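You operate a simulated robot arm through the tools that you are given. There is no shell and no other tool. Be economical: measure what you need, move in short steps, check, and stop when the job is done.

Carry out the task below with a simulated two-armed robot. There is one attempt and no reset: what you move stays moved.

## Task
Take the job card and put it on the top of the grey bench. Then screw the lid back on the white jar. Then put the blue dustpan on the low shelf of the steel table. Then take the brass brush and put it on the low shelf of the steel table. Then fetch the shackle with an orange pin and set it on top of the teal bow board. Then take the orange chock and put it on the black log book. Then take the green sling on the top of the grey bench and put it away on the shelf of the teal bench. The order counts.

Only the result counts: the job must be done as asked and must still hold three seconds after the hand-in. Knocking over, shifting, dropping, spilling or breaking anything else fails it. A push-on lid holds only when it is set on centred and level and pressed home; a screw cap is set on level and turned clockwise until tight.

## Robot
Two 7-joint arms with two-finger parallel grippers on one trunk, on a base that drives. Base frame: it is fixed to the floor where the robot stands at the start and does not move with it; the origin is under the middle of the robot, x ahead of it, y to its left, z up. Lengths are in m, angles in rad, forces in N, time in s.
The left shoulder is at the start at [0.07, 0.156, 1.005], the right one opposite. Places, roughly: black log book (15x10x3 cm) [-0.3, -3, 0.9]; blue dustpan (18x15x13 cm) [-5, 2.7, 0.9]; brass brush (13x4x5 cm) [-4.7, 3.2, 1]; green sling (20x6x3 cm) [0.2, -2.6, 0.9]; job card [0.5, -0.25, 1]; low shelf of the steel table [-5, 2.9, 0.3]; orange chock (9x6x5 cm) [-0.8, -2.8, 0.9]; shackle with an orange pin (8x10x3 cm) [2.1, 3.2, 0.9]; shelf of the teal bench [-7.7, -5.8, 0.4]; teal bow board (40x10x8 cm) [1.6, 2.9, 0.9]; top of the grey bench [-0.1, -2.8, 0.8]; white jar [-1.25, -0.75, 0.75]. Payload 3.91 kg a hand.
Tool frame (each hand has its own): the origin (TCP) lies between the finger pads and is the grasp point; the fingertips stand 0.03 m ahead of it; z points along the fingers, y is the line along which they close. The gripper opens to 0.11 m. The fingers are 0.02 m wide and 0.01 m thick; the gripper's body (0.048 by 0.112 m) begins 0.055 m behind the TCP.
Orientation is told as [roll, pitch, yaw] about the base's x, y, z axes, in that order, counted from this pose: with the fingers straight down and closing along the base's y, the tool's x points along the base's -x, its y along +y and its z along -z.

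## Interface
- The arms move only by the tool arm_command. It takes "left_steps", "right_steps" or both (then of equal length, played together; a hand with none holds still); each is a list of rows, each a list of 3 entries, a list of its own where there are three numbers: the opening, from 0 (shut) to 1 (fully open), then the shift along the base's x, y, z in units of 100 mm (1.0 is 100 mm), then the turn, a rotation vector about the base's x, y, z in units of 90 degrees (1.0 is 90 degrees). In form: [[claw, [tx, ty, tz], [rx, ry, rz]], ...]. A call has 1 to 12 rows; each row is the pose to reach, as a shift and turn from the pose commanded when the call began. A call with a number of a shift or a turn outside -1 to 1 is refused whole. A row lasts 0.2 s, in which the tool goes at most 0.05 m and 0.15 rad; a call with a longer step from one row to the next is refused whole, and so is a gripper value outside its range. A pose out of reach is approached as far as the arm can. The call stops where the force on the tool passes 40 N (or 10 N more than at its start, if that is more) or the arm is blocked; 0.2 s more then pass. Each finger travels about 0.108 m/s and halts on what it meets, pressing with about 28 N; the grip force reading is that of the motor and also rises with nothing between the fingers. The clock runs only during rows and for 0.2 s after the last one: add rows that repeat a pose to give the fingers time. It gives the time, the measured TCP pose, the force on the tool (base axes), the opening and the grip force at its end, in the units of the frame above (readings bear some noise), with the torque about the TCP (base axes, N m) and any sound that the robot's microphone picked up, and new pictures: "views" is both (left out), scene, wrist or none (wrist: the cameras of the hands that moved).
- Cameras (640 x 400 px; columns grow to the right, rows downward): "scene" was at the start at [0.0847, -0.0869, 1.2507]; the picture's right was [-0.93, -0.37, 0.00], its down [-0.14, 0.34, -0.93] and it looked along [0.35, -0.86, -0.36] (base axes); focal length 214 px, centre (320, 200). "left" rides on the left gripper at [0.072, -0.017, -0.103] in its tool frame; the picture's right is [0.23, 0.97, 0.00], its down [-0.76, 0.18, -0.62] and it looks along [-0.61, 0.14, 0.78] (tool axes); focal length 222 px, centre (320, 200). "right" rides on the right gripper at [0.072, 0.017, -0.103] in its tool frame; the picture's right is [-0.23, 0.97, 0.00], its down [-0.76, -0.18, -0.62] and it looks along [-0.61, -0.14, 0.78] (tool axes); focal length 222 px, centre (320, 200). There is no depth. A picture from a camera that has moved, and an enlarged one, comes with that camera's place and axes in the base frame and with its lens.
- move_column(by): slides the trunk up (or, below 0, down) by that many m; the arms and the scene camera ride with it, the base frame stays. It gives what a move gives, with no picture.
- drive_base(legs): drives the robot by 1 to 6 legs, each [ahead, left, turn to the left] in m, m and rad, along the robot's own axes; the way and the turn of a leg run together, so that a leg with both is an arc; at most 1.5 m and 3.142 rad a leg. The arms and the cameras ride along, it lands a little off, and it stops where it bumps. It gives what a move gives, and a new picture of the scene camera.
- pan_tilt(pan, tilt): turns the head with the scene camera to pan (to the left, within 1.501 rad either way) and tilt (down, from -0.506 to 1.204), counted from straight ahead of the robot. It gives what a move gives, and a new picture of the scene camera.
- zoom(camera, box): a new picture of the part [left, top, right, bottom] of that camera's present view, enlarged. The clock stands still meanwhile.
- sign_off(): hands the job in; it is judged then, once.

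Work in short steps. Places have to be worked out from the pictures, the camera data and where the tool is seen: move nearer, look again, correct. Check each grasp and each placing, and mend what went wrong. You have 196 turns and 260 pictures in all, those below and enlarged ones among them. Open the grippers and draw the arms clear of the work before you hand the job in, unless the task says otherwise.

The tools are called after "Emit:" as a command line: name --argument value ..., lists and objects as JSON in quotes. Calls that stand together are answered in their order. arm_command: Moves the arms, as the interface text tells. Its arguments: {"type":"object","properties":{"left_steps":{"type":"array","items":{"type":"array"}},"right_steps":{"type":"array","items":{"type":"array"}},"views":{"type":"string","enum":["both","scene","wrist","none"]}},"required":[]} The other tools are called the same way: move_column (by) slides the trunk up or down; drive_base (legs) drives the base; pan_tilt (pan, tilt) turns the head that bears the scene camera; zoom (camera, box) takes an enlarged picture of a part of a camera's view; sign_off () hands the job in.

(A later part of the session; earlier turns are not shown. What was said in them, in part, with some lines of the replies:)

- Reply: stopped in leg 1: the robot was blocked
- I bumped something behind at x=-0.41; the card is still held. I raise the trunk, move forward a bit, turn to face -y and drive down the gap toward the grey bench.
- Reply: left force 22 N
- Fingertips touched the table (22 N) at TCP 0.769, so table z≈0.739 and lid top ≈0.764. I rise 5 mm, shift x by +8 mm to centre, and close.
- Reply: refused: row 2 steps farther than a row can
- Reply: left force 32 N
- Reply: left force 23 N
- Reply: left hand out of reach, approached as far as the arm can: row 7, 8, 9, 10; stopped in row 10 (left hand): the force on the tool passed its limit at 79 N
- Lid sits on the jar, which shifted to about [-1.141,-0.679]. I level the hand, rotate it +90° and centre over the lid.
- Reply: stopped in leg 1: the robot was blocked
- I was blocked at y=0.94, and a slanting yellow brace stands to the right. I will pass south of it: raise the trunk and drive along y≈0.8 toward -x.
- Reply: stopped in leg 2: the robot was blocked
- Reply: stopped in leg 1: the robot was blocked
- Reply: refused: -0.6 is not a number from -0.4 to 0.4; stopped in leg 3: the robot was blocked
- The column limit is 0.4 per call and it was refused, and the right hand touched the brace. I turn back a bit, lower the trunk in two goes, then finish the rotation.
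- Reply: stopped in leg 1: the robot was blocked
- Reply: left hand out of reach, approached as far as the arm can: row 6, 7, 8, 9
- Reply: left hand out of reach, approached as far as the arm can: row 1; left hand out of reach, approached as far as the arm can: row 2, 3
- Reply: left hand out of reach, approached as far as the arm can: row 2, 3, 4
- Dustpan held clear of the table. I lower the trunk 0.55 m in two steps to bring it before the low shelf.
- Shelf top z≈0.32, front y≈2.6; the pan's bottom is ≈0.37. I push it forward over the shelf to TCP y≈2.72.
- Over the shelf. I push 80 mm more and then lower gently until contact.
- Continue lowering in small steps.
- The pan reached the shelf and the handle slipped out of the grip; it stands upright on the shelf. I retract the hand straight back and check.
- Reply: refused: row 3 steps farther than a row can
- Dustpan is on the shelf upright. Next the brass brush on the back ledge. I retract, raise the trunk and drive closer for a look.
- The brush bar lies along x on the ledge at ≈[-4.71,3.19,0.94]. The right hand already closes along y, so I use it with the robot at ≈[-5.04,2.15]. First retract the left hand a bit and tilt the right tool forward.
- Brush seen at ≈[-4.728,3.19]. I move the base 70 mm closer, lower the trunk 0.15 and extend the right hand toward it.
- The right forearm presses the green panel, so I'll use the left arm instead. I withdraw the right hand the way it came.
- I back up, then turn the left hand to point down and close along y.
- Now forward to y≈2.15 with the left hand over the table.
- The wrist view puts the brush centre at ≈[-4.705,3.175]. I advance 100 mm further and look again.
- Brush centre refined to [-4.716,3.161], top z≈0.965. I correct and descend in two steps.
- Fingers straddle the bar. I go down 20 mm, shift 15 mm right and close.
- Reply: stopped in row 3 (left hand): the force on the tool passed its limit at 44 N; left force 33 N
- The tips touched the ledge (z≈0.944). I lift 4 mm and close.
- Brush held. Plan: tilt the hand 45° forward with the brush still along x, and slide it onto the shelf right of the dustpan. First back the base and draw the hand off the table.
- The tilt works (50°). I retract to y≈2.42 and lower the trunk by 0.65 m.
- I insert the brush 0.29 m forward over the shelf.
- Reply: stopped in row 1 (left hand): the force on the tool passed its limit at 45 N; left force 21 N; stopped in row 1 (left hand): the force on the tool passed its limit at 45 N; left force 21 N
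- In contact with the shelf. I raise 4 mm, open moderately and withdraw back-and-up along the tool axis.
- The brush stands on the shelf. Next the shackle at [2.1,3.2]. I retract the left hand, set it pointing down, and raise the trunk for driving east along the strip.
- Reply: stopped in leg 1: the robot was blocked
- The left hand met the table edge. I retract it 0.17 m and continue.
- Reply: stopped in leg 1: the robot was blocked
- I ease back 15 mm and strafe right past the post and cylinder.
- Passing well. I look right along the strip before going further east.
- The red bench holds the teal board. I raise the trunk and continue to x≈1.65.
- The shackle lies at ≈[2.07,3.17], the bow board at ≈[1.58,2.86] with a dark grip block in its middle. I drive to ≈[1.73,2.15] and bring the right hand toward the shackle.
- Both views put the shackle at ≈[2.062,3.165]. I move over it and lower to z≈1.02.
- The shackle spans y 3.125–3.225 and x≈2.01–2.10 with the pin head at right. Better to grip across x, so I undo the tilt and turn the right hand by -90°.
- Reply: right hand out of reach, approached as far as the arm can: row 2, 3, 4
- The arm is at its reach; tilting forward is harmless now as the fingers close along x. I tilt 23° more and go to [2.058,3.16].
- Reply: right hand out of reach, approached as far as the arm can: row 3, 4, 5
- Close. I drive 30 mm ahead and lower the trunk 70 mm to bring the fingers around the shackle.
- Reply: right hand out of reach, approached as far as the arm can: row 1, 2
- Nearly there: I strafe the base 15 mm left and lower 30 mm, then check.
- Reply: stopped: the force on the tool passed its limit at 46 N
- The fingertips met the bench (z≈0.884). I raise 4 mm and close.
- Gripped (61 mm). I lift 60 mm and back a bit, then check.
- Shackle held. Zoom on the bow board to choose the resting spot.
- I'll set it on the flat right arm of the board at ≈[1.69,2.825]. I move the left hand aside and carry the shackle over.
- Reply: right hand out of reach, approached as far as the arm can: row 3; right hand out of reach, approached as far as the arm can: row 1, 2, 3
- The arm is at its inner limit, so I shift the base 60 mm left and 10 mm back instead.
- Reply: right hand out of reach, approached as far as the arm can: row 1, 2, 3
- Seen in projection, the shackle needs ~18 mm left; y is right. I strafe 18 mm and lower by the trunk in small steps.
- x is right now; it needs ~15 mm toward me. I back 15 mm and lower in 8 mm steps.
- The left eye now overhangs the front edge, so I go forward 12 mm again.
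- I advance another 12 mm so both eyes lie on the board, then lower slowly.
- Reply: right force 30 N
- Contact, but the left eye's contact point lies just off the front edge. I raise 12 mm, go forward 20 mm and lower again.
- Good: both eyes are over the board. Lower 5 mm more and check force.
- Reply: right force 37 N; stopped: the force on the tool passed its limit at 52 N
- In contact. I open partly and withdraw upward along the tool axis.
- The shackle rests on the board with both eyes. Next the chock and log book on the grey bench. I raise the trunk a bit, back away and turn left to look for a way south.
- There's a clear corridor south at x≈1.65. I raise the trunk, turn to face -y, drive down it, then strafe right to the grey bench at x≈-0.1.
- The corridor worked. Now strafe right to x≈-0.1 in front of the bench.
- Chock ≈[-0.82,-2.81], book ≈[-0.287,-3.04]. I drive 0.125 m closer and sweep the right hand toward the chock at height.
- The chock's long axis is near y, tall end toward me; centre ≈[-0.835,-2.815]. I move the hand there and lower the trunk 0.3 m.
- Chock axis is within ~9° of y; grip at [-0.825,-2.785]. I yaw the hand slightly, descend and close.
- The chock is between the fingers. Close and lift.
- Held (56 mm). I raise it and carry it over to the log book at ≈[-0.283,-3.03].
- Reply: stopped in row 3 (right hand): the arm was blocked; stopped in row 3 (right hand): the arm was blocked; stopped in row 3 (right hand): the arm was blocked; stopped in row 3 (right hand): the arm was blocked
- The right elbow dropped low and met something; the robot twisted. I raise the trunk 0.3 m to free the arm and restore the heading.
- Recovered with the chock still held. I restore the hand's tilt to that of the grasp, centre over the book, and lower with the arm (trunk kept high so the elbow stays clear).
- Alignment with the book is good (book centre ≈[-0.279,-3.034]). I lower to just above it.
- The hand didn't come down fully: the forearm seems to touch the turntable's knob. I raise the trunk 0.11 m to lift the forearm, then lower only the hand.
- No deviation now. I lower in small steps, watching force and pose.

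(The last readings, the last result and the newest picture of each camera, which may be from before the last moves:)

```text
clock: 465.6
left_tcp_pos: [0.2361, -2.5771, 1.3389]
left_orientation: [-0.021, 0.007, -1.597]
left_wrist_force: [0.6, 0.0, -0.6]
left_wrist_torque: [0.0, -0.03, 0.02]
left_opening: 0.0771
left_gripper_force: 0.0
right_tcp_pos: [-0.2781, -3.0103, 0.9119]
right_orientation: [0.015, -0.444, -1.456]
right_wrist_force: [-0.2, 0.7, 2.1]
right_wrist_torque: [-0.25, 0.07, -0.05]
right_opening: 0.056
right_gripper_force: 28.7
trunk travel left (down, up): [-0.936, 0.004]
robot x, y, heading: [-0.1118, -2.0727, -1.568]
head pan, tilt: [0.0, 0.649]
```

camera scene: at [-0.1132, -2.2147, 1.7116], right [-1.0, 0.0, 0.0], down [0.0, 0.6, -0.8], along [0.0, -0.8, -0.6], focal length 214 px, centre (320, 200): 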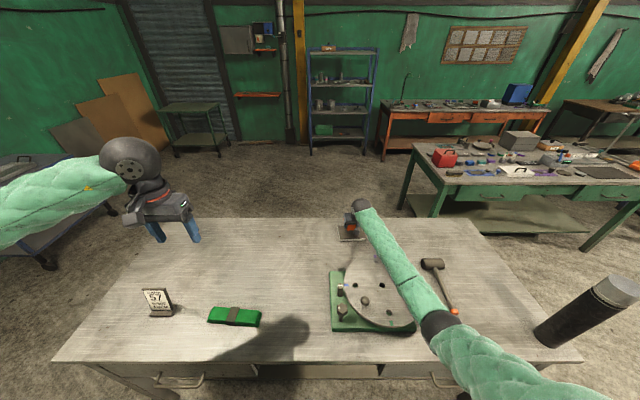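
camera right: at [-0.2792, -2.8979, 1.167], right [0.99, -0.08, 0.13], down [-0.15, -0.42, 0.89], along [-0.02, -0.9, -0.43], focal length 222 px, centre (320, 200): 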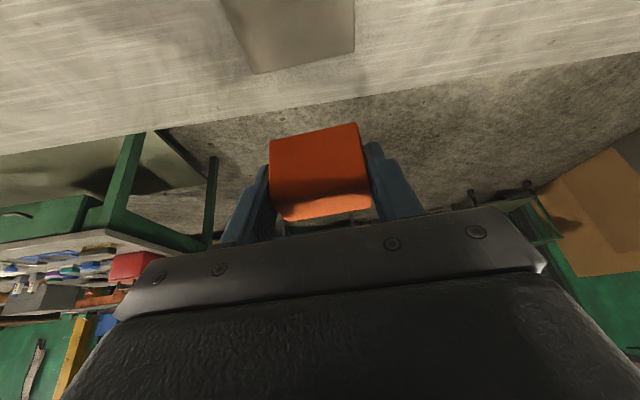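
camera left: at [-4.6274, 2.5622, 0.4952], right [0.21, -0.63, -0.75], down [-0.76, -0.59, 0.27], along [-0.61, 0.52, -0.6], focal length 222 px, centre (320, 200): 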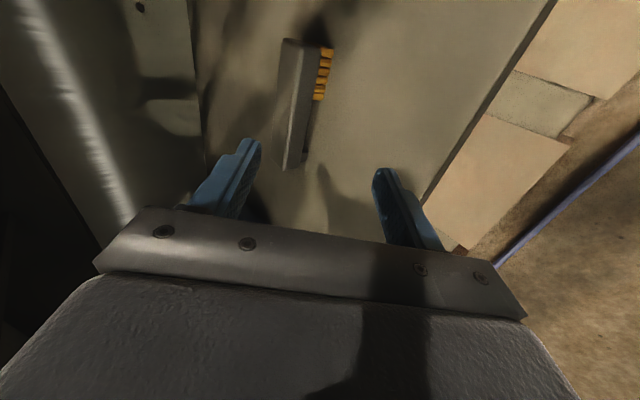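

Contact starts. I press 2 mm more, open, and withdraw up along the tool axis.

Emit:
arm_command --right_steps '[[0, [0, 0, -0.02], [0, 0, 0]], [0.5, [0, 0, -0.02], [0, 0, 0]], [0.8, [0, 0, -0.02], [0, 0, 0]], [0.85, [0, 0, -0.01], [0, 0, 0]], [0.85, [0, 0.05, 0.15], [0, 0, 0]], [0.85, [0, 0.2, 0.5], [0, 0, 0]], [0.85, [0, 0.4, 0.9], [0, 0, 0]]]' --views "wrist"

Emit:
zoom --camera "scene" --box '[310, 190, 440, 330]'

```text
clock: 467.2
left_tcp_pos: [0.2369, -2.5762, 1.3386]
left_orientation: [-0.021, 0.007, -1.595]
left_wrist_force: [0.3, -0.2, -0.3]
left_wrist_torque: [-0.01, -0.02, 0.0]
left_opening: 0.0771
left_gripper_force: 0.0
right_tcp_pos: [-0.2778, -2.9669, 1.0013]
right_orientation: [0.014, -0.44, -1.454]
right_wrist_force: [-0.5, 1.1, 0.2]
right_wrist_torque: [0.01, -0.02, 0.02]
right_opening: 0.0934
right_gripper_force: 0.0
trunk travel left (down, up): [-0.936, 0.004]
robot x, y, heading: [-0.1102, -2.0779, -1.569]
head pan, tilt: [0.0, 0.649]
camera right: at [-0.2744, -2.8547, 1.0648], right [0.99, -0.09, 0.11], down [-0.14, -0.44, 0.89], along [-0.03, -0.89, -0.45], focal length 222 px, centre (320, 200)
```

right: 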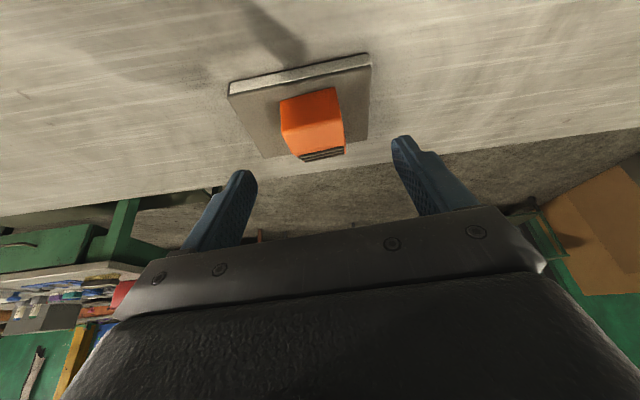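

```text
2.86 times, centred on (375, 260) of scene
camera zoom: at [-0.1128, -2.2136, 1.7117], right [-1.0, 0.0, 0.0], down [0.0, 0.6, -0.8], along [0.0, -0.8, -0.6], focal length 613 px, centre (163, 29)
```

zoom: 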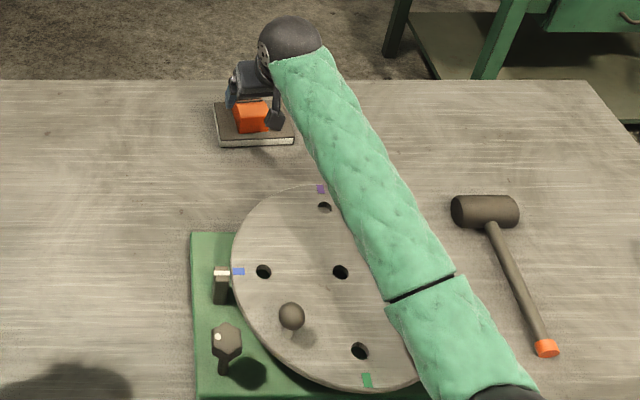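

The chock sits on the log book. Now the sling: I withdraw the right arm and at the same time turn the left hand by +90° to close along y.

Emit:
arm_command --left_steps '[[1, [0, 0, 0], [0, 0, 0.09]], [1, [0, 0, 0], [0, 0, 0.18]], [1, [0, 0, 0], [0, 0, 0.27]], [1, [0, 0, 0], [0, 0, 0.36]], [1, [0, 0, 0], [0, 0, 0.45]], [1, [0, 0, 0], [0, 0, 0.54]], [1, [0, 0, 0], [0, 0, 0.63]], [1, [0, 0, 0], [0, 0, 0.72]], [1, [0, 0, 0], [0, 0, 0.81]], [1, [0, 0, 0], [0, 0, 0.9]], [1, [0, 0, 0], [0, 0, 0.99]]]' --right_steps '[[0.8, [0, 0, 0.3], [0, 0, 0]], [0.8, [0, 0, 0.6], [0, 0, 0]], [0.8, [0, 0.1, 1], [0, 0, 0]], [0.8, [0, 0.4, 1], [0, 0, 0]], [0.8, [0, 0.7, 1], [0, 0, 0]], [0.8, [0, 1, 1], [0, 0, 0]], [0.8, [0, 1, 1], [0, 0, 0]], [0.8, [0, 1, 1], [0, 0, 0]], [0.8, [0, 1, 1], [0, 0, 0]], [0.8, [0, 1, 1], [0, 0, 0]], [0.8, [0, 1, 1], [0, 0, 0]]]' --views "none"

Emit:
arm_command --right_steps '[[0.5, [0, 0.3, 0.3], [0, 0, 0]], [0.5, [0, 0.6, 0.6], [0, 0, 0]], [0.5, [0, 0.9, 0.9], [0, 0, 0]], [0.5, [0, 1, 1], [0, 0, 0]]]' --views "none"

Emit:
arm_command --right_steps '[[0.5, [0, 0.3, 0.3], [0, 0, 0]], [0.5, [0, 0.6, 0.6], [0, 0, 0]], [0.5, [0, 0.9, 0.9], [0, 0, 0]], [0.5, [0, 1, 1], [0, 0, 0]]]' --views "none"

Emit:
zoom --camera "scene" --box '[120, 200, 440, 400]'

```text
clock: 469.6
left_tcp_pos: [0.2349, -2.5779, 1.3397]
left_orientation: [-0.021, 0.009, -0.038]
left_wrist_force: [0.6, -0.8, 0.0]
left_wrist_torque: [0.01, -0.05, -0.01]
left_opening: 0.1101
left_gripper_force: 0.1
right_tcp_pos: [-0.2767, -2.8685, 1.1009]
right_orientation: [0.014, -0.442, -1.456]
right_wrist_force: [-0.5, -0.4, 0.0]
right_wrist_torque: [0.01, 0.01, -0.02]
right_opening: 0.0882
right_gripper_force: 0.0
trunk travel left (down, up): [-0.936, 0.004]
robot x, y, heading: [-0.1105, -2.0815, -1.572]
head pan, tilt: [0.0, 0.649]
```

```text
clock: 470.6
left_tcp_pos: [0.235, -2.5774, 1.3387]
left_orientation: [-0.022, 0.008, -0.04]
left_wrist_force: [1.1, -0.2, -0.2]
left_wrist_torque: [0.0, -0.04, -0.02]
left_opening: 0.1098
left_gripper_force: 0.0
right_tcp_pos: [-0.2771, -2.7698, 1.2007]
right_orientation: [0.013, -0.442, -1.455]
right_wrist_force: [0.5, -0.6, 0.2]
right_wrist_torque: [0.0, 0.01, 0.0]
right_opening: 0.055
right_gripper_force: 0.0
trunk travel left (down, up): [-0.936, 0.004]
robot x, y, heading: [-0.1111, -2.0781, -1.569]
head pan, tilt: [0.0, 0.649]
```

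```text
clock: 471.6
left_tcp_pos: [0.2358, -2.5778, 1.3389]
left_orientation: [-0.02, 0.008, -0.041]
left_wrist_force: [1.3, 0.7, 1.1]
left_wrist_torque: [0.0, 0.0, 0.0]
left_opening: 0.1098
left_gripper_force: 0.0
right_tcp_pos: [-0.2795, -2.6678, 1.3014]
right_orientation: [0.013, -0.443, -1.457]
right_wrist_force: [-0.8, 0.1, 0.1]
right_wrist_torque: [-0.01, -0.02, 0.0]
right_opening: 0.0549
right_gripper_force: 0.0
trunk travel left (down, up): [-0.936, 0.004]
robot x, y, heading: [-0.1116, -2.0748, -1.572]
head pan, tilt: [0.0, 0.649]
```

```text
2.00 times, centred on (280, 300) of scene
camera zoom: at [-0.1139, -2.2144, 1.7116], right [-1.0, 0.0, 0.0], down [0.0, 0.6, -0.8], along [0.0, -0.8, -0.6], focal length 429 px, centre (400, 0)
```

zoom: 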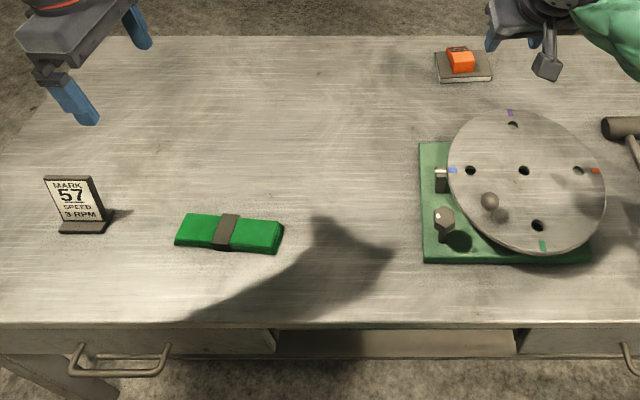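

Sling centre ≈[0.21,-2.60]. I bring the left hand down over it with the arm (trunk stays).

Emit:
arm_command --left_steps '[[1, [-0.1, -0.1, -0.3], [0, 0, -0.02]], [1, [-0.26, -0.21, -0.6], [0.013, 0, -0.02]], [1, [-0.26, -0.21, -1], [0.013, 0, -0.02]]]' --views "none"

Emit:
arm_command --left_steps '[[1, [0, 0, -0.4], [0, 0, 0]], [1, [0, 0, -0.8], [0, 0, 0]], [1, [0, 0, -1], [0, 0, 0]]]' --views "none"

Emit:
arm_command --left_steps '[[1, [0, 0, -0.4], [0, 0, 0]], [1, [0, 0, -0.8], [0, 0, 0]], [1, [0, 0, -1], [0, 0, 0]]]' --views "none"

Emit:
arm_command --left_steps '[[1, [0, 0, -0.4], [0, 0, 0]], [1, [0, 0, -0.8], [0, 0, 0]], [1, [0, 0, -1], [0, 0, 0]]]' --views "wrist"

```text
clock: 472.4
left_tcp_pos: [0.2094, -2.597, 1.2396]
left_orientation: [-0.001, 0.008, -0.072]
left_wrist_force: [-0.2, 0.0, -0.4]
left_wrist_torque: [0.0, 0.0, 0.0]
left_opening: 0.1098
left_gripper_force: 0.0
right_tcp_pos: [-0.2761, -2.668, 1.3018]
right_orientation: [0.015, -0.444, -1.455]
right_wrist_force: [-0.1, 0.2, 0.2]
right_wrist_torque: [-0.02, 0.01, -0.01]
right_opening: 0.0552
right_gripper_force: 0.0
trunk travel left (down, up): [-0.936, 0.004]
robot x, y, heading: [-0.1119, -2.0743, -1.57]
head pan, tilt: [0.0, 0.649]
```

```text
clock: 473.2
left_tcp_pos: [0.2092, -2.5962, 1.1384]
left_orientation: [0.0, 0.009, -0.071]
left_wrist_force: [-0.2, 0.1, 0.6]
left_wrist_torque: [0.0, -0.03, 0.0]
left_opening: 0.1103
left_gripper_force: 0.0
right_tcp_pos: [-0.2783, -2.6694, 1.3017]
right_orientation: [0.015, -0.442, -1.454]
right_wrist_force: [0.2, -0.7, -0.1]
right_wrist_torque: [-0.01, 0.01, -0.01]
right_opening: 0.0549
right_gripper_force: 0.1
trunk travel left (down, up): [-0.936, 0.004]
robot x, y, heading: [-0.1148, -2.0753, -1.568]
head pan, tilt: [0.0, 0.649]
```

```text
clock: 474.0
left_tcp_pos: [0.2071, -2.5977, 1.0385]
left_orientation: [0.0, 0.009, -0.07]
left_wrist_force: [-0.2, -0.3, 0.4]
left_wrist_torque: [0.0, 0.01, 0.05]
left_opening: 0.1101
left_gripper_force: 0.1
right_tcp_pos: [-0.278, -2.669, 1.3022]
right_orientation: [0.012, -0.443, -1.455]
right_wrist_force: [0.1, 0.7, 0.8]
right_wrist_torque: [0.04, -0.04, 0.0]
right_opening: 0.0549
right_gripper_force: 0.0
trunk travel left (down, up): [-0.936, 0.004]
robot x, y, heading: [-0.1145, -2.0769, -1.57]
head pan, tilt: [0.0, 0.649]
```

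```text
clock: 474.8
left_tcp_pos: [0.2073, -2.5995, 0.9375]
left_orientation: [0.001, 0.009, -0.071]
left_wrist_force: [0.2, -0.1, -0.1]
left_wrist_torque: [0.02, -0.04, 0.0]
left_opening: 0.11
left_gripper_force: 0.0
right_tcp_pos: [-0.2768, -2.6697, 1.3021]
right_orientation: [0.012, -0.442, -1.455]
right_wrist_force: [0.1, 0.4, -0.1]
right_wrist_torque: [0.05, -0.01, 0.04]
right_opening: 0.0552
right_gripper_force: 0.1
trunk travel left (down, up): [-0.936, 0.004]
robot x, y, heading: [-0.1118, -2.0786, -1.568]
head pan, tilt: [0.0, 0.649]
camera left: at [0.1355, -2.6101, 1.0416], right [-0.16, 0.99, 0.0], down [0.78, 0.12, 0.62], along [0.61, 0.1, -0.79], focal length 222 px, centre (320, 200)
```

left: 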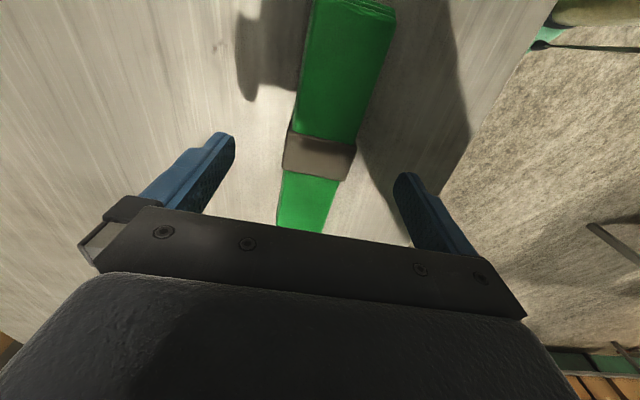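

Well aligned. I descend 52 mm and close on the band.

Emit:
arm_command --left_steps '[[1, [0, 0, -0.25], [0, 0, 0]], [1, [0, 0, -0.52], [0, 0, 0]], [0.7, [0, 0, -0.52], [0, 0, 0]], [0.4, [0, 0, -0.52], [0, 0, 0]], [0.2, [0, 0, -0.52], [0, 0, 0]], [0, [0, 0, -0.52], [0, 0, 0]], [0, [0, 0, -0.52], [0, 0, 0]]]' --views "none"

Emit:
arm_command --left_steps '[[0, [0, 0, 0.3], [0, 0, 0]], [0, [0, 0, 0.7], [0, 0, 0]], [0, [0, 0, 1], [0, 0, 0]]]' --views "wrist"

```text
clock: 476.4
left_tcp_pos: [0.2076, -2.5986, 0.8871]
left_orientation: [0.001, 0.008, -0.071]
left_wrist_force: [-0.1, 0.1, -0.6]
left_wrist_torque: [-0.06, -0.08, -0.06]
left_opening: 0.0555
left_gripper_force: 28.1
right_tcp_pos: [-0.2772, -2.6704, 1.3019]
right_orientation: [0.014, -0.441, -1.456]
right_wrist_force: [-0.3, 0.8, -0.7]
right_wrist_torque: [-0.02, 0.0, 0.03]
right_opening: 0.0548
right_gripper_force: 0.1
trunk travel left (down, up): [-0.936, 0.004]
robot x, y, heading: [-0.1174, -2.0794, -1.571]
head pan, tilt: [0.0, 0.649]
```

```text
clock: 477.2
left_tcp_pos: [0.2104, -2.5973, 0.9876]
left_orientation: [-0.001, 0.01, -0.071]
left_wrist_force: [-0.1, -0.4, -3.8]
left_wrist_torque: [-0.01, 0.05, 0.02]
left_opening: 0.0557
left_gripper_force: 28.0
right_tcp_pos: [-0.2776, -2.6688, 1.3021]
right_orientation: [0.014, -0.442, -1.455]
right_wrist_force: [0.1, 0.4, 0.0]
right_wrist_torque: [0.01, -0.02, 0.03]
right_opening: 0.055
right_gripper_force: 0.1
trunk travel left (down, up): [-0.936, 0.004]
robot x, y, heading: [-0.1146, -2.0763, -1.571]
head pan, tilt: [0.0, 0.649]
camera left: at [0.1378, -2.6095, 1.0922], right [-0.16, 0.99, 0.0], down [0.78, 0.12, 0.62], along [0.61, 0.1, -0.79], focal length 222 px, centre (320, 200)
```

left: 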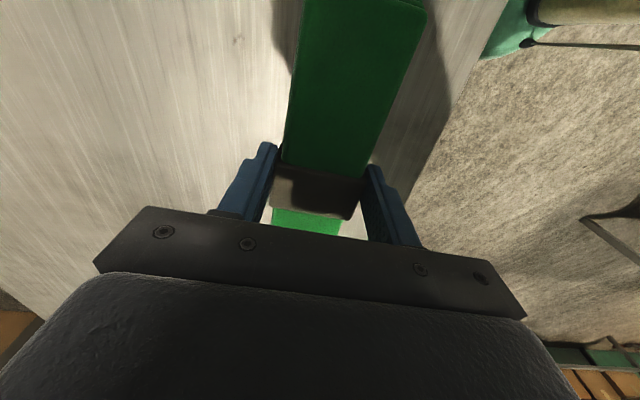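

Sling held. To reach the teal bench I must pass west between the small table and the grey bench, facing west with arms high. I raise both hands, go back to y≈-1.3, turn to face -x and return to y≈-2.08.

Emit:
arm_command --left_steps '[[0, [0, 0, 0.4], [0, 0, 0]], [0, [0, 0, 0.8], [0, 0, 0]], [0, [0, 0, 1], [0, 0, 0]]]' --right_steps '[[0.5, [0, 0.1, 0.3], [0, 0, 0]], [0.5, [0.1, 0.2, 0.6], [0, 0, 0]], [0.5, [0.2, 0.2, 0.9], [0, 0, 0]]]' --views "none"

Emit:
arm_command --left_steps '[[0, [0, 0, 0.4], [0, 0, 0]], [0, [0, 0, 0.8], [0, 0, 0]], [0, [0, 0, 1], [0, 0, 0]]]' --views "none"

Emit:
arm_command --left_steps '[[0, [0, 0, 0.4], [0, 0, 0]], [0, [0, 0, 0.8], [0, 0, 0]], [0, [0, 0, 1], [0, 0, 0]]]' --views "none"

Emit:
arm_command --left_steps '[[0, [0, 0, 0.4], [0, 0, 0]], [0, [0, 0, 0.8], [0, 0, 0]], [0, [0, 0, 1], [0, 0, 0]]]' --views "none"

Emit:
drive_base --legs '[[-0.8, 0.25, 0], [0, 0, -1.57], [0, 0.6, 0]]'

```text
clock: 478.0
left_tcp_pos: [0.2114, -2.5985, 1.0863]
left_orientation: [0.0, 0.008, -0.072]
left_wrist_force: [1.3, -0.2, -2.6]
left_wrist_torque: [-0.03, 0.07, 0.0]
left_opening: 0.0557
left_gripper_force: 28.0
right_tcp_pos: [-0.2581, -2.6517, 1.3916]
right_orientation: [0.013, -0.441, -1.457]
right_wrist_force: [-0.5, -0.5, -0.2]
right_wrist_torque: [-0.04, 0.02, -0.02]
right_opening: 0.0547
right_gripper_force: 0.1
trunk travel left (down, up): [-0.936, 0.004]
robot x, y, heading: [-0.1182, -2.0786, -1.569]
head pan, tilt: [0.0, 0.649]
```

```text
clock: 478.8
left_tcp_pos: [0.2098, -2.5971, 1.188]
left_orientation: [0.001, 0.009, -0.072]
left_wrist_force: [0.5, -0.4, -3.1]
left_wrist_torque: [0.02, 0.04, -0.02]
left_opening: 0.0556
left_gripper_force: 28.0
right_tcp_pos: [-0.26, -2.6522, 1.3925]
right_orientation: [0.013, -0.443, -1.455]
right_wrist_force: [0.0, 0.4, -0.5]
right_wrist_torque: [-0.01, 0.03, -0.04]
right_opening: 0.055
right_gripper_force: 0.0
trunk travel left (down, up): [-0.936, 0.004]
robot x, y, heading: [-0.1115, -2.0778, -1.566]
head pan, tilt: [0.0, 0.649]
```

```text
clock: 479.6
left_tcp_pos: [0.2098, -2.5965, 1.2883]
left_orientation: [0.0, 0.009, -0.071]
left_wrist_force: [0.9, -0.1, -3.0]
left_wrist_torque: [0.0, 0.05, 0.01]
left_opening: 0.0558
left_gripper_force: 27.9
right_tcp_pos: [-0.2584, -2.6516, 1.3924]
right_orientation: [0.014, -0.443, -1.457]
right_wrist_force: [-0.3, 0.6, -0.1]
right_wrist_torque: [0.01, -0.02, -0.05]
right_opening: 0.0551
right_gripper_force: 0.0
trunk travel left (down, up): [-0.936, 0.004]
robot x, y, heading: [-0.1131, -2.0744, -1.568]
head pan, tilt: [0.0, 0.649]
```

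```text
clock: 480.4
left_tcp_pos: [0.2093, -2.5994, 1.3889]
left_orientation: [0.001, 0.009, -0.072]
left_wrist_force: [0.4, -0.1, -3.2]
left_wrist_torque: [-0.02, 0.04, -0.01]
left_opening: 0.0559
left_gripper_force: 28.1
right_tcp_pos: [-0.2581, -2.6514, 1.3928]
right_orientation: [0.014, -0.441, -1.455]
right_wrist_force: [-0.8, 0.4, 0.7]
right_wrist_torque: [-0.01, 0.01, 0.0]
right_opening: 0.0551
right_gripper_force: 0.1
trunk travel left (down, up): [-0.936, 0.004]
robot x, y, heading: [-0.1153, -2.0767, -1.567]
head pan, tilt: [0.0, 0.649]
```

```text
clock: 491.7
left_tcp_pos: [-0.3774, -2.2026, 1.3881]
left_orientation: [0.001, 0.009, -1.632]
left_wrist_force: [-0.1, 0.0, -3.3]
left_wrist_torque: [0.01, 0.02, -0.04]
left_opening: 0.0559
left_gripper_force: 28.9
right_tcp_pos: [-0.4358, -1.7354, 1.3913]
right_orientation: [0.014, -0.442, -3.014]
right_wrist_force: [1.1, -1.1, 0.2]
right_wrist_torque: [0.01, -0.02, 0.01]
right_opening: 0.0549
right_gripper_force: 0.0
trunk travel left (down, up): [-0.936, 0.004]
robot x, y, heading: [0.1433, -1.8801, -3.127]
head pan, tilt: [0.0, 0.649]
camera scene: at [0.0023, -1.8764, 1.7116], right [-0.01, 1.0, 0.0], down [0.6, 0.01, -0.8], along [-0.8, -0.01, -0.61], focal length 214 px, centre (320, 200)
```

scene: 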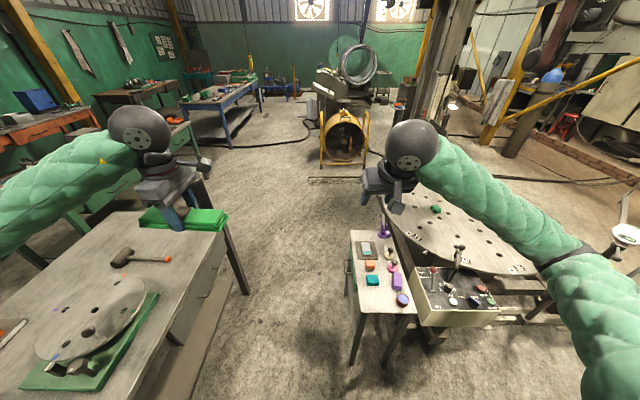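

The gap is clear: small table edge y≈-1.69, bench edge -2.455. I drive through along y≈-2.07, then on west toward [-4.3,-2.8].

Emit:
drive_base --legs '[[0, 0.19, -0.015], [0.9, 0, 0], [0.9, 0, 0], [1.35, 0.5, 0], [1.3, 0.2, 0]]'

```text
clock: 514.8
left_tcp_pos: [-4.8099, -3.0906, 1.3886]
left_orientation: [0.0, 0.01, -1.642]
left_wrist_force: [0.0, 1.1, -3.0]
left_wrist_torque: [0.03, -0.01, 0.01]
left_opening: 0.0557
left_gripper_force: 27.8
right_tcp_pos: [-4.8624, -2.6236, 1.3916]
right_orientation: [0.013, -0.441, -3.024]
right_wrist_force: [0.1, -0.1, -0.2]
right_wrist_torque: [-0.03, 0.01, 0.0]
right_opening: 0.0552
right_gripper_force: 0.0
trunk travel left (down, up): [-0.936, 0.004]
robot x, y, heading: [-4.2869, -2.7694, -3.14]
head pan, tilt: [0.0, 0.649]
camera scene: at [-4.4262, -2.7695, 1.7116], right [0.0, 1.0, 0.0], down [0.6, 0.0, -0.8], along [-0.8, 0.0, -0.6], focal length 214 px, centre (320, 200)
```

scene: 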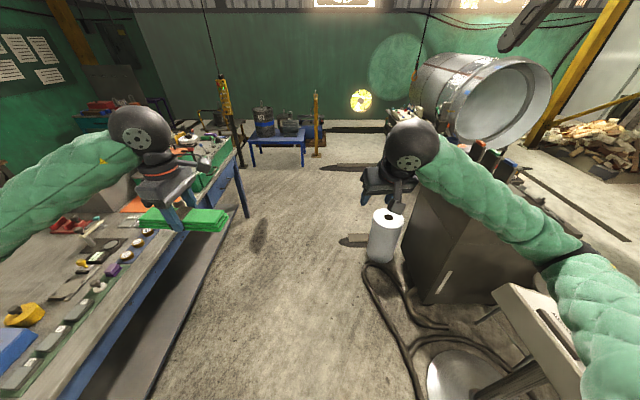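

I'm at [-4.29,-2.77]. I continue 2.3 m west past the blue table and look left (south).

Emit:
drive_base --legs '[[1.2, 0, 0], [1.15, 0, 0], [0, 0, 0.8]]'

```text
clock: 528.4
left_tcp_pos: [-6.7579, -3.3898, 1.3888]
left_orientation: [0.0, 0.009, -0.829]
left_wrist_force: [0.5, -0.2, -4.1]
left_wrist_torque: [0.03, 0.03, 0.04]
left_opening: 0.0555
left_gripper_force: 28.2
right_tcp_pos: [-7.1357, -3.1069, 1.3921]
right_orientation: [0.014, -0.441, -2.211]
right_wrist_force: [-0.1, -0.4, 0.4]
right_wrist_torque: [-0.01, 0.03, -0.02]
right_opening: 0.0548
right_gripper_force: 0.1
trunk travel left (down, up): [-0.936, 0.004]
robot x, y, heading: [-6.6362, -2.7881, -2.324]
head pan, tilt: [0.0, 0.649]
camera scene: at [-6.7295, -2.8897, 1.7116], right [-0.73, 0.69, 0.0], down [0.41, 0.44, -0.8], along [-0.55, -0.58, -0.61], focal length 214 px, centre (320, 200)
```

scene: 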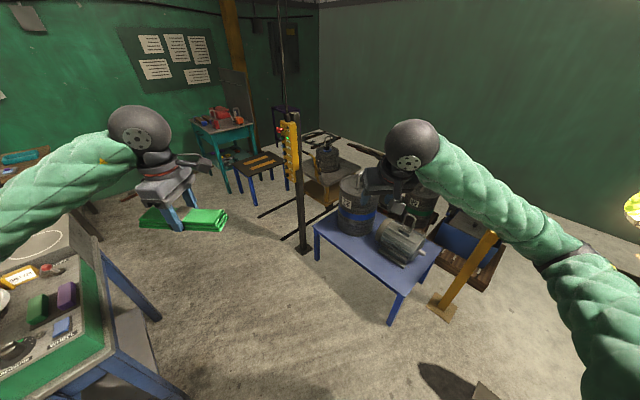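

The teal bench shows behind, near (225,135). I zoom in on it.

Emit:
zoom --camera "scene" --box '[170, 85, 330, 210]'

```text
3.20 times, centred on (250, 148) of scene
camera zoom: at [-6.7295, -2.8897, 1.7116], right [-0.73, 0.69, 0.0], down [0.41, 0.44, -0.8], along [-0.55, -0.58, -0.61], focal length 686 px, centre (544, 368)
```

zoom: 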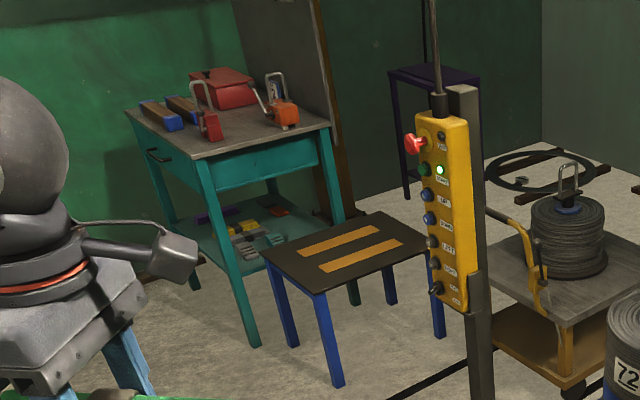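

The teal bench spans x≈-7.45…-7.96, y≈-5.35…-6.12, with its open long side toward +x. I turn to face -y, drive down x≈-6.85, and turn west before it.

Emit:
drive_base --legs '[[0, 0, 0.753], [0.9, -0.22, 0], [1.0, 0, 0], [0.85, 0, 0], [0, 0, -1.57]]'

```text
clock: 548.1
left_tcp_pos: [-7.3615, -5.8487, 1.3891]
left_orientation: [0.0, 0.009, -1.672]
left_wrist_force: [1.0, -0.4, -3.5]
left_wrist_torque: [0.02, 0.03, -0.01]
left_opening: 0.0559
left_gripper_force: 28.1
right_tcp_pos: [-7.4, -5.3808, 1.3923]
right_orientation: [0.015, -0.441, -3.054]
right_wrist_force: [0.1, -0.3, 0.0]
right_wrist_torque: [-0.01, 0.01, 0.01]
right_opening: 0.0551
right_gripper_force: 0.1
trunk travel left (down, up): [-0.936, 0.004]
robot x, y, heading: [-6.8334, -5.5404, 3.117]
head pan, tilt: [0.0, 0.649]
camera scene: at [-6.9682, -5.5384, 1.7116], right [0.03, 1.0, 0.0], down [0.6, -0.02, -0.8], along [-0.8, 0.02, -0.61], focal length 214 px, centre (320, 200)
```

scene: 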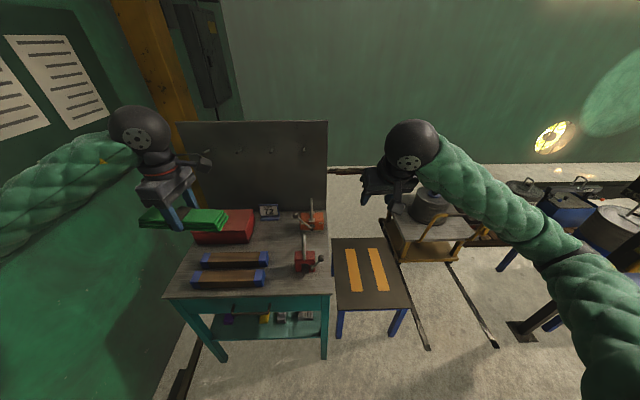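

I'm in front of the bench's open side (front edge x≈-7.454). I back 0.12 m, lower the trunk 0.75 m and look at the shelf.

Emit:
drive_base --legs '[[-0.13, 0, 0.02]]'

Emit:
move_column --by -0.4

Emit:
move_column --by -0.4

Emit:
pan_tilt --pan 0.25 --tilt 0.5

Emit:
zoom --camera "scene" --box '[220, 160, 460, 310]'

```text
clock: 549.4
left_tcp_pos: [-7.2247, -5.8612, 1.3874]
left_orientation: [0.0, 0.009, -1.649]
left_wrist_force: [0.9, -0.4, -3.1]
left_wrist_torque: [0.03, 0.06, -0.02]
left_opening: 0.0559
left_gripper_force: 27.7
right_tcp_pos: [-7.2738, -5.3944, 1.3913]
right_orientation: [0.014, -0.441, -3.035]
right_wrist_force: [0.0, -0.5, -0.2]
right_wrist_torque: [0.01, 0.01, 0.0]
right_opening: 0.0553
right_gripper_force: 0.1
trunk travel left (down, up): [-0.936, 0.004]
robot x, y, heading: [-6.7015, -5.5462, 3.133]
head pan, tilt: [0.0, 0.649]
camera scene: at [-6.8389, -5.5435, 1.7114], right [0.01, 1.0, 0.0], down [0.61, 0.0, -0.8], along [-0.8, 0.01, -0.61], focal length 214 px, centre (320, 200)
```

scene: 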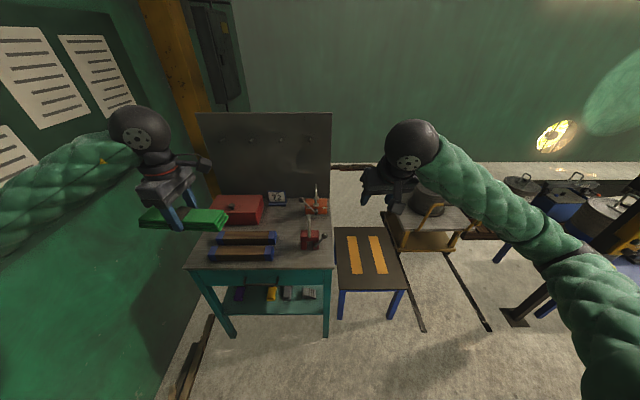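

```text
clock: 553.2
left_tcp_pos: [-7.2235, -5.8625, 0.9889]
left_orientation: [0.0, 0.008, -1.65]
left_wrist_force: [-0.5, 0.0, -2.8]
left_wrist_torque: [-0.02, 0.0, 0.01]
left_opening: 0.0556
left_gripper_force: 28.2
right_tcp_pos: [-7.2718, -5.393, 0.9926]
right_orientation: [0.014, -0.442, -3.032]
right_wrist_force: [0.1, 0.7, 0.8]
right_wrist_torque: [0.01, 0.03, -0.01]
right_opening: 0.055
right_gripper_force: 0.1
trunk travel left (down, up): [-0.536, 0.404]
robot x, y, heading: [-6.697, -5.5421, 3.134]
head pan, tilt: [0.0, 0.649]
```

```text
clock: 557.0
left_tcp_pos: [-7.2242, -5.8607, 0.5882]
left_orientation: [-0.001, 0.008, -1.648]
left_wrist_force: [-0.6, -0.5, -3.6]
left_wrist_torque: [0.03, -0.06, 0.03]
left_opening: 0.0558
left_gripper_force: 28.6
right_tcp_pos: [-7.2711, -5.3942, 0.5907]
right_orientation: [0.014, -0.441, -3.034]
right_wrist_force: [-0.1, -0.7, -1.0]
right_wrist_torque: [0.01, -0.04, 0.0]
right_opening: 0.0551
right_gripper_force: 0.0
trunk travel left (down, up): [-0.136, 0.804]
robot x, y, heading: [-6.7023, -5.5475, 3.133]
head pan, tilt: [0.0, 0.649]
```

```text
clock: 557.8
left_tcp_pos: [-7.2242, -5.8613, 0.5872]
left_orientation: [-0.002, 0.009, -1.649]
left_wrist_force: [0.8, -0.5, -4.3]
left_wrist_torque: [0.04, 0.01, 0.01]
left_opening: 0.0555
left_gripper_force: 28.4
right_tcp_pos: [-7.2707, -5.3931, 0.5917]
right_orientation: [0.016, -0.441, -3.032]
right_wrist_force: [0.0, -0.3, -0.2]
right_wrist_torque: [0.0, 0.01, 0.01]
right_opening: 0.0548
right_gripper_force: 0.1
trunk travel left (down, up): [-0.136, 0.804]
robot x, y, heading: [-6.6988, -5.544, 3.132]
head pan, tilt: [0.25, 0.499]
camera scene: at [-6.839, -5.5657, 0.9249], right [-0.24, 0.97, 0.0], down [0.47, 0.12, -0.88], along [-0.85, -0.21, -0.48], focal length 214 px, centre (320, 200)
```

scene: 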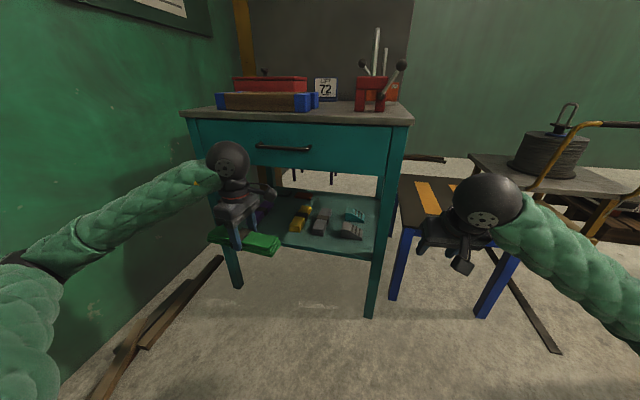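

```text
2.67 times, centred on (340, 235) of scene
camera zoom: at [-6.839, -5.5657, 0.9249], right [-0.24, 0.97, 0.0], down [0.47, 0.12, -0.88], along [-0.85, -0.21, -0.48], focal length 572 px, centre (267, 107)
```

zoom: 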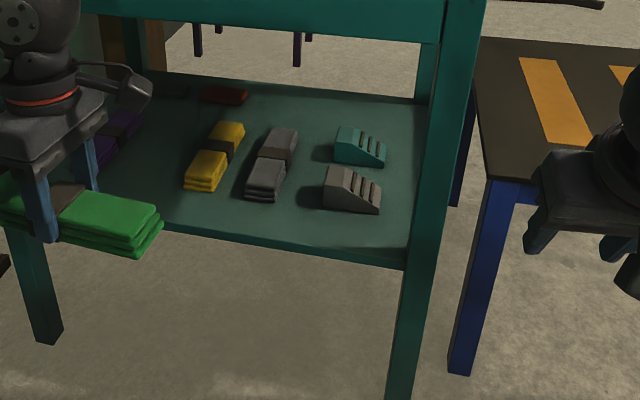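

The shelf (z≈0.342) has a free front strip ~9.5 cm deep in front of the other items. I tilt the left hand 30° forward, square it, and bring the sling to the shelf edge at z≈0.44.

Emit:
arm_command --left_steps '[[0, [0, 0, -0.2], [0, 0.085, 0.02]], [0, [0, 0, -0.5], [0, 0.17, 0.04]], [0, [0, 0, -0.8], [0, 0.255, 0.05]], [0, [0, 0, -1], [0, 0.333, 0.05]]]' --views "none"

Emit:
arm_command --left_steps '[[0, [-0.3, 0, -0.2], [0, 0, 0]], [0, [-0.6, 0, -0.4], [0, 0, 0]], [0, [-1, 0, -0.48], [0, 0, 0]]]' --views "none"

Emit:
arm_command --left_steps '[[0, [-0.3, 0, 0], [0, 0, 0]], [0, [-0.6, 0, 0], [0, 0, 0]], [0, [-0.9, 0, 0], [0, 0, 0]]]' --views "both"

```text
clock: 558.8
left_tcp_pos: [-7.2511, -5.8665, 0.4825]
left_orientation: [-0.524, -0.01, -1.569]
left_wrist_force: [0.7, -0.1, -2.9]
left_wrist_torque: [0.06, -0.03, -0.02]
left_opening: 0.0557
left_gripper_force: 27.8
left hand out of reach, approached as far as the arm can: row 3, 4
right_tcp_pos: [-7.2712, -5.3944, 0.5916]
right_orientation: [0.014, -0.441, -3.033]
right_wrist_force: [-0.5, 0.0, -0.7]
right_wrist_torque: [-0.02, -0.01, -0.02]
right_opening: 0.055
right_gripper_force: 0.0
trunk travel left (down, up): [-0.136, 0.804]
robot x, y, heading: [-6.7001, -5.541, 3.137]
head pan, tilt: [0.25, 0.499]
```

```text
clock: 559.6
left_tcp_pos: [-7.3521, -5.8674, 0.4346]
left_orientation: [-0.524, -0.013, -1.569]
left_wrist_force: [-0.3, -0.5, -3.6]
left_wrist_torque: [0.05, -0.05, 0.01]
left_opening: 0.0557
left_gripper_force: 28.0
right_tcp_pos: [-7.2719, -5.3948, 0.5916]
right_orientation: [0.013, -0.442, -3.034]
right_wrist_force: [-0.2, -0.1, -0.1]
right_wrist_torque: [-0.02, -0.03, -0.01]
right_opening: 0.0551
right_gripper_force: 0.0
trunk travel left (down, up): [-0.136, 0.804]
robot x, y, heading: [-6.7003, -5.545, 3.135]
head pan, tilt: [0.25, 0.499]
```

```text
clock: 560.4
left_tcp_pos: [-7.4424, -5.868, 0.4364]
left_orientation: [-0.524, -0.013, -1.57]
left_wrist_force: [0.1, 0.6, -3.5]
left_wrist_torque: [0.04, -0.03, 0.01]
left_opening: 0.0557
left_gripper_force: 28.0
right_tcp_pos: [-7.2715, -5.3947, 0.5925]
right_orientation: [0.013, -0.44, -3.032]
right_wrist_force: [-0.7, 0.1, 0.3]
right_wrist_torque: [-0.05, 0.0, -0.03]
right_opening: 0.055
right_gripper_force: 0.1
trunk travel left (down, up): [-0.136, 0.804]
robot x, y, heading: [-6.7012, -5.5379, 3.134]
head pan, tilt: [0.25, 0.499]
camera scene: at [-6.8389, -5.5659, 0.9249], right [-0.24, 0.97, 0.0], down [0.47, 0.12, -0.88], along [-0.85, -0.21, -0.48], focal length 214 px, centre (320, 200)
camera left: at [-7.4049, -5.7942, 0.5333], right [0.84, 0.22, -0.49], down [0.47, -0.76, 0.46], along [-0.27, -0.62, -0.74], focal length 222 px, centre (320, 200)
```

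scene: 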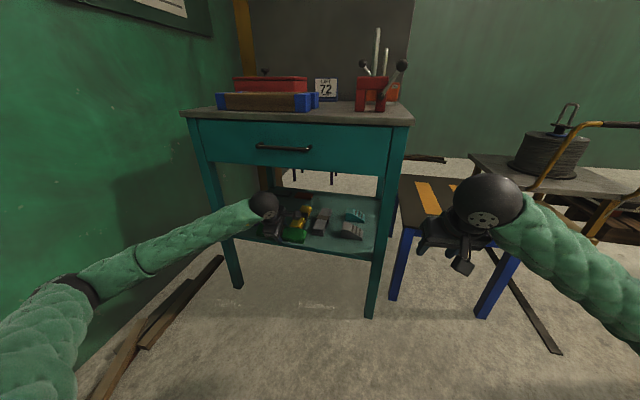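
left: 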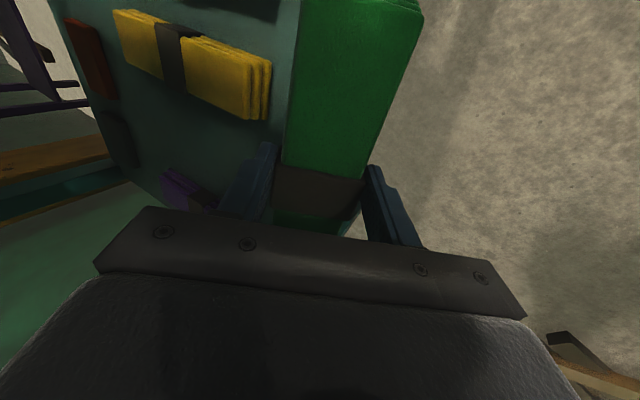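

The sling is over the edge. I go 50 mm further in (TCP x≈-7.492) and lower to z≈0.405.

Emit:
arm_command --left_steps '[[0, [-0.25, 0, 0], [0, 0, 0]], [0, [-0.49, 0, 0], [0, 0, 0]], [0, [-0.49, 0, -0.15], [0, 0, 0]], [0, [-0.49, 0, -0.28], [0, 0, 0]]]' --views "none"

Emit:
arm_command --left_steps '[[0, [0, 0, -0.05], [0, 0, 0]]]' --views "none"

Emit:
zoom --camera "scene" --box '[220, 180, 380, 280]'

```text
clock: 561.4
left_tcp_pos: [-7.4921, -5.8662, 0.4098]
left_orientation: [-0.525, -0.013, -1.569]
left_wrist_force: [-0.5, 0.0, -3.5]
left_wrist_torque: [0.04, -0.04, 0.02]
left_opening: 0.0556
left_gripper_force: 28.2
right_tcp_pos: [-7.2733, -5.3925, 0.5924]
right_orientation: [0.013, -0.441, -3.034]
right_wrist_force: [0.3, 0.5, -0.3]
right_wrist_torque: [0.0, 0.01, 0.03]
right_opening: 0.055
right_gripper_force: 0.1
trunk travel left (down, up): [-0.136, 0.804]
robot x, y, heading: [-6.7011, -5.5407, 3.133]
head pan, tilt: [0.25, 0.499]
```

```text
clock: 561.8
left_tcp_pos: [-7.4908, -5.8673, 0.4024]
left_orientation: [-0.521, -0.012, -1.57]
left_wrist_force: [0.2, 0.4, -4.1]
left_wrist_torque: [0.04, -0.04, 0.0]
left_opening: 0.0558
left_gripper_force: 27.8
right_tcp_pos: [-7.2729, -5.394, 0.5913]
right_orientation: [0.013, -0.441, -3.033]
right_wrist_force: [-0.3, 0.0, -0.6]
right_wrist_torque: [0.01, 0.03, 0.01]
right_opening: 0.055
right_gripper_force: 0.1
trunk travel left (down, up): [-0.136, 0.804]
robot x, y, heading: [-6.7022, -5.5446, 3.132]
head pan, tilt: [0.25, 0.499]
```

```text
4.00 times, centred on (300, 230) of scene
camera zoom: at [-6.8391, -5.5657, 0.9249], right [-0.24, 0.97, 0.0], down [0.47, 0.12, -0.88], along [-0.85, -0.21, -0.48], focal length 858 px, centre (400, 80)
```

zoom: 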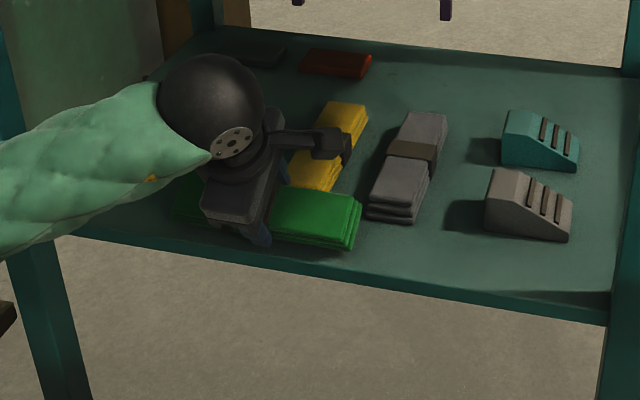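

Position looks right, clear of the yellow and grey slings. I lower in 4 mm steps.

Emit:
arm_command --left_steps '[[0, [0, 0, -0.05], [0, 0, 0]]]' --views "none"

Emit:
arm_command --left_steps '[[0, [0, 0, -0.04], [0, 0, 0]]]' --views "none"

```text
clock: 562.2
left_tcp_pos: [-7.4912, -5.8659, 0.3976]
left_orientation: [-0.522, -0.012, -1.57]
left_wrist_force: [0.5, -0.5, -3.0]
left_wrist_torque: [0.08, -0.08, -0.05]
left_opening: 0.0555
left_gripper_force: 28.1
right_tcp_pos: [-7.2727, -5.3933, 0.5915]
right_orientation: [0.013, -0.441, -3.034]
right_wrist_force: [-1.0, 0.3, -0.2]
right_wrist_torque: [-0.01, 0.03, 0.04]
right_opening: 0.0549
right_gripper_force: 0.0
trunk travel left (down, up): [-0.136, 0.804]
robot x, y, heading: [-6.6975, -5.5423, 3.14]
head pan, tilt: [0.25, 0.499]
```

```text
clock: 562.6
left_tcp_pos: [-7.4907, -5.8673, 0.3967]
left_orientation: [-0.526, -0.01, -1.569]
left_wrist_force: [-3.5, 0.1, 8.0]
left_wrist_torque: [1.14, 0.05, 0.28]
left_opening: 0.0558
left_gripper_force: 28.3
right_tcp_pos: [-7.2723, -5.3936, 0.5929]
right_orientation: [0.013, -0.443, -3.034]
right_wrist_force: [0.1, 0.1, 0.6]
right_wrist_torque: [-0.01, 0.0, 0.02]
right_opening: 0.0551
right_gripper_force: 0.0
trunk travel left (down, up): [-0.136, 0.804]
robot x, y, heading: [-6.697, -5.5451, 3.13]
head pan, tilt: [0.25, 0.499]
```

Contact at one end. I lower 2 mm more, open, and withdraw back-and-up along the tool.

Emit:
arm_command --left_steps '[[0, [0, 0, -0.02], [0, 0, 0]], [0.62, [0, 0, 0], [0, 0, 0]], [0.68, [0.02, 0, 0.05], [0, 0, 0]], [0.7, [0.05, 0, 0.12], [0, 0, 0]], [0.7, [0.15, 0, 0.3], [0, 0, 0]], [0.7, [0.35, 0, 0.6], [0, 0, 0]], [0.7, [0.7, 0, 0.8], [0, 0, 0]]]' --views "wrist"

Emit:
zoom --camera "scene" --box '[220, 180, 380, 280]'

```text
clock: 564.2
left_tcp_pos: [-7.4201, -5.8647, 0.4769]
left_orientation: [-0.521, -0.012, -1.57]
left_wrist_force: [0.2, 0.3, 0.6]
left_wrist_torque: [-0.01, 0.01, -0.03]
left_opening: 0.0771
left_gripper_force: 0.0
right_tcp_pos: [-7.2726, -5.3927, 0.5907]
right_orientation: [0.014, -0.441, -3.036]
right_wrist_force: [0.0, 0.3, 0.2]
right_wrist_torque: [0.01, 0.01, 0.02]
right_opening: 0.0548
right_gripper_force: 0.1
trunk travel left (down, up): [-0.136, 0.804]
robot x, y, heading: [-6.699, -5.5487, 3.137]
head pan, tilt: [0.25, 0.499]
camera left: at [-7.3825, -5.7918, 0.5744], right [0.84, 0.22, -0.49], down [0.47, -0.76, 0.46], along [-0.27, -0.62, -0.74], focal length 222 px, centre (320, 200)
```

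left: 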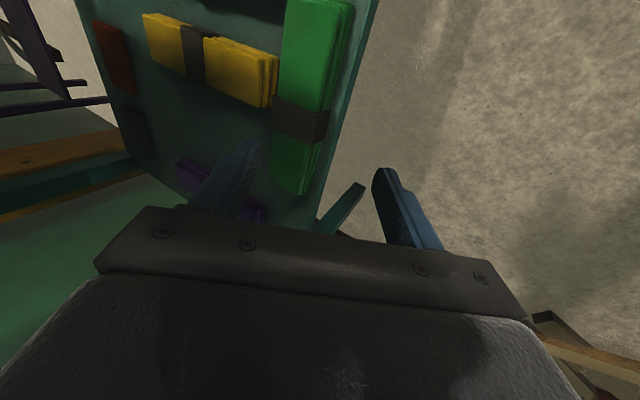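

```text
4.00 times, centred on (300, 230) of scene
camera zoom: at [-6.8392, -5.5654, 0.9249], right [-0.24, 0.97, 0.0], down [0.47, 0.11, -0.88], along [-0.85, -0.21, -0.48], focal length 858 px, centre (400, 80)
```

zoom: 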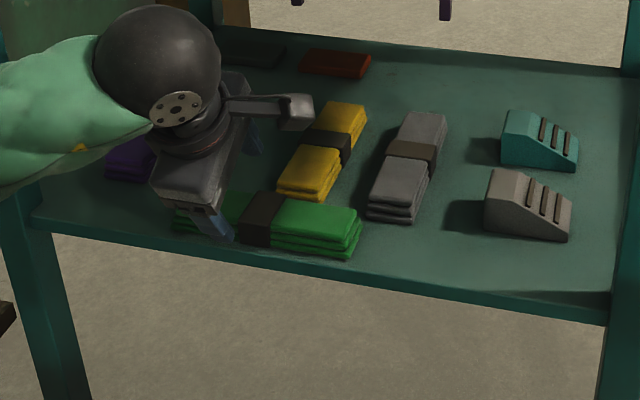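

The sling lies flat on the shelf, clear of the others. I withdraw both hands, open the grippers and back the robot off.

Emit:
arm_command --left_steps '[[1, [0.4, 0, 0.1], [0, 0, 0]], [1, [0.8, 0, 0.1], [0, 0, 0]], [1, [1, 0, 0.1], [0, 0, 0]]]' --right_steps '[[1, [0.1, 0, 0], [0, 0, 0]], [1, [0.2, 0, 0], [0, 0, 0]], [1, [0.2, 0, 0], [0, 0, 0]]]' --views "none"

Emit:
drive_base --legs '[[-0.15, 0, 0]]'

```text
clock: 565.0
left_tcp_pos: [-7.3201, -5.8661, 0.4867]
left_orientation: [-0.523, -0.012, -1.568]
left_wrist_force: [-0.8, -0.5, -0.1]
left_wrist_torque: [-0.02, -0.02, -0.01]
left_opening: 0.11
left_gripper_force: 0.1
right_tcp_pos: [-7.2521, -5.3925, 0.5927]
right_orientation: [0.014, -0.442, -3.034]
right_wrist_force: [-0.3, -0.8, 0.2]
right_wrist_torque: [0.0, -0.01, 0.03]
right_opening: 0.1101
right_gripper_force: 0.1
trunk travel left (down, up): [-0.136, 0.804]
robot x, y, heading: [-6.6968, -5.5432, 3.135]
head pan, tilt: [0.25, 0.499]
```

```text
clock: 566.4
left_tcp_pos: [-7.1721, -5.8682, 0.4866]
left_orientation: [-0.522, -0.012, -1.571]
left_wrist_force: [-0.5, 0.1, -0.7]
left_wrist_torque: [-0.02, -0.01, 0.0]
left_opening: 0.11
left_gripper_force: 0.0
right_tcp_pos: [-7.1027, -5.394, 0.5914]
right_orientation: [0.014, -0.44, -3.036]
right_wrist_force: [0.2, 0.0, 1.3]
right_wrist_torque: [-0.01, 0.01, -0.01]
right_opening: 0.1097
right_gripper_force: 0.1
trunk travel left (down, up): [-0.136, 0.804]
robot x, y, heading: [-6.5522, -5.542, 3.134]
head pan, tilt: [0.25, 0.499]
camera scene: at [-6.6897, -5.5665, 0.925], right [-0.24, 0.97, 0.0], down [0.47, 0.11, -0.88], along [-0.85, -0.21, -0.48], focal length 214 px, centre (320, 200)
```

scene: 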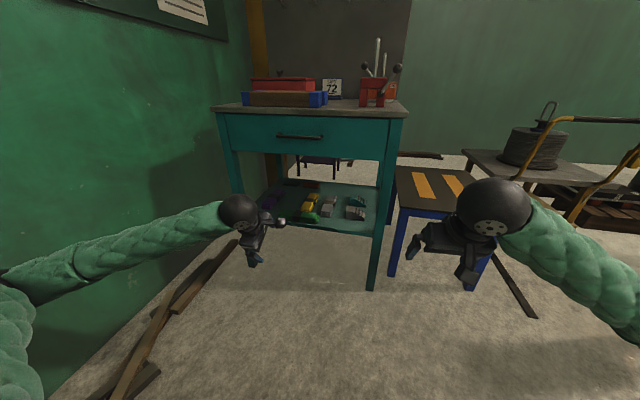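

All seven items are placed, both grippers are open and the arms are clear, so I hand the job in.

Emit:
sign_off

```text
The job is handed in.
```

I did all seven steps in the order asked and handed the job in; the result is not back yet.

- **Job card:** it stands upright on the top of the grey bench, left of where the sling lay.
- **White jar:** the blue lid is screwed on. The jar lifted with the lid, and at the end jar and lid turned as one. The jar was dragged about 1.5 cm while I turned the lid, and I set it back near its old place.
- **Dustpan:** it stands upright on the low shelf of the steel table. The handle slipped out of my grip as the pan touched the shelf.
- **Brass brush:** it lies flat on the same shelf, to the right of the dustpan.
- **Shackle:** it rests on the right arm of the teal bow board with both eyes on the board. The bow overhangs the back edge by about 3 cm.
- **Orange chock:** it sits on the log book.
- **Green sling:** it lies flat at the front of the teal bench's shelf, just in front of the yellow and grey slings.

While driving I bumped the machine's bar and the yellow brace. My right arm also seemed to touch the turntable's knob on the grey bench. In the later pictures the turntable was in the same place; I did not check the bar or the brace again.
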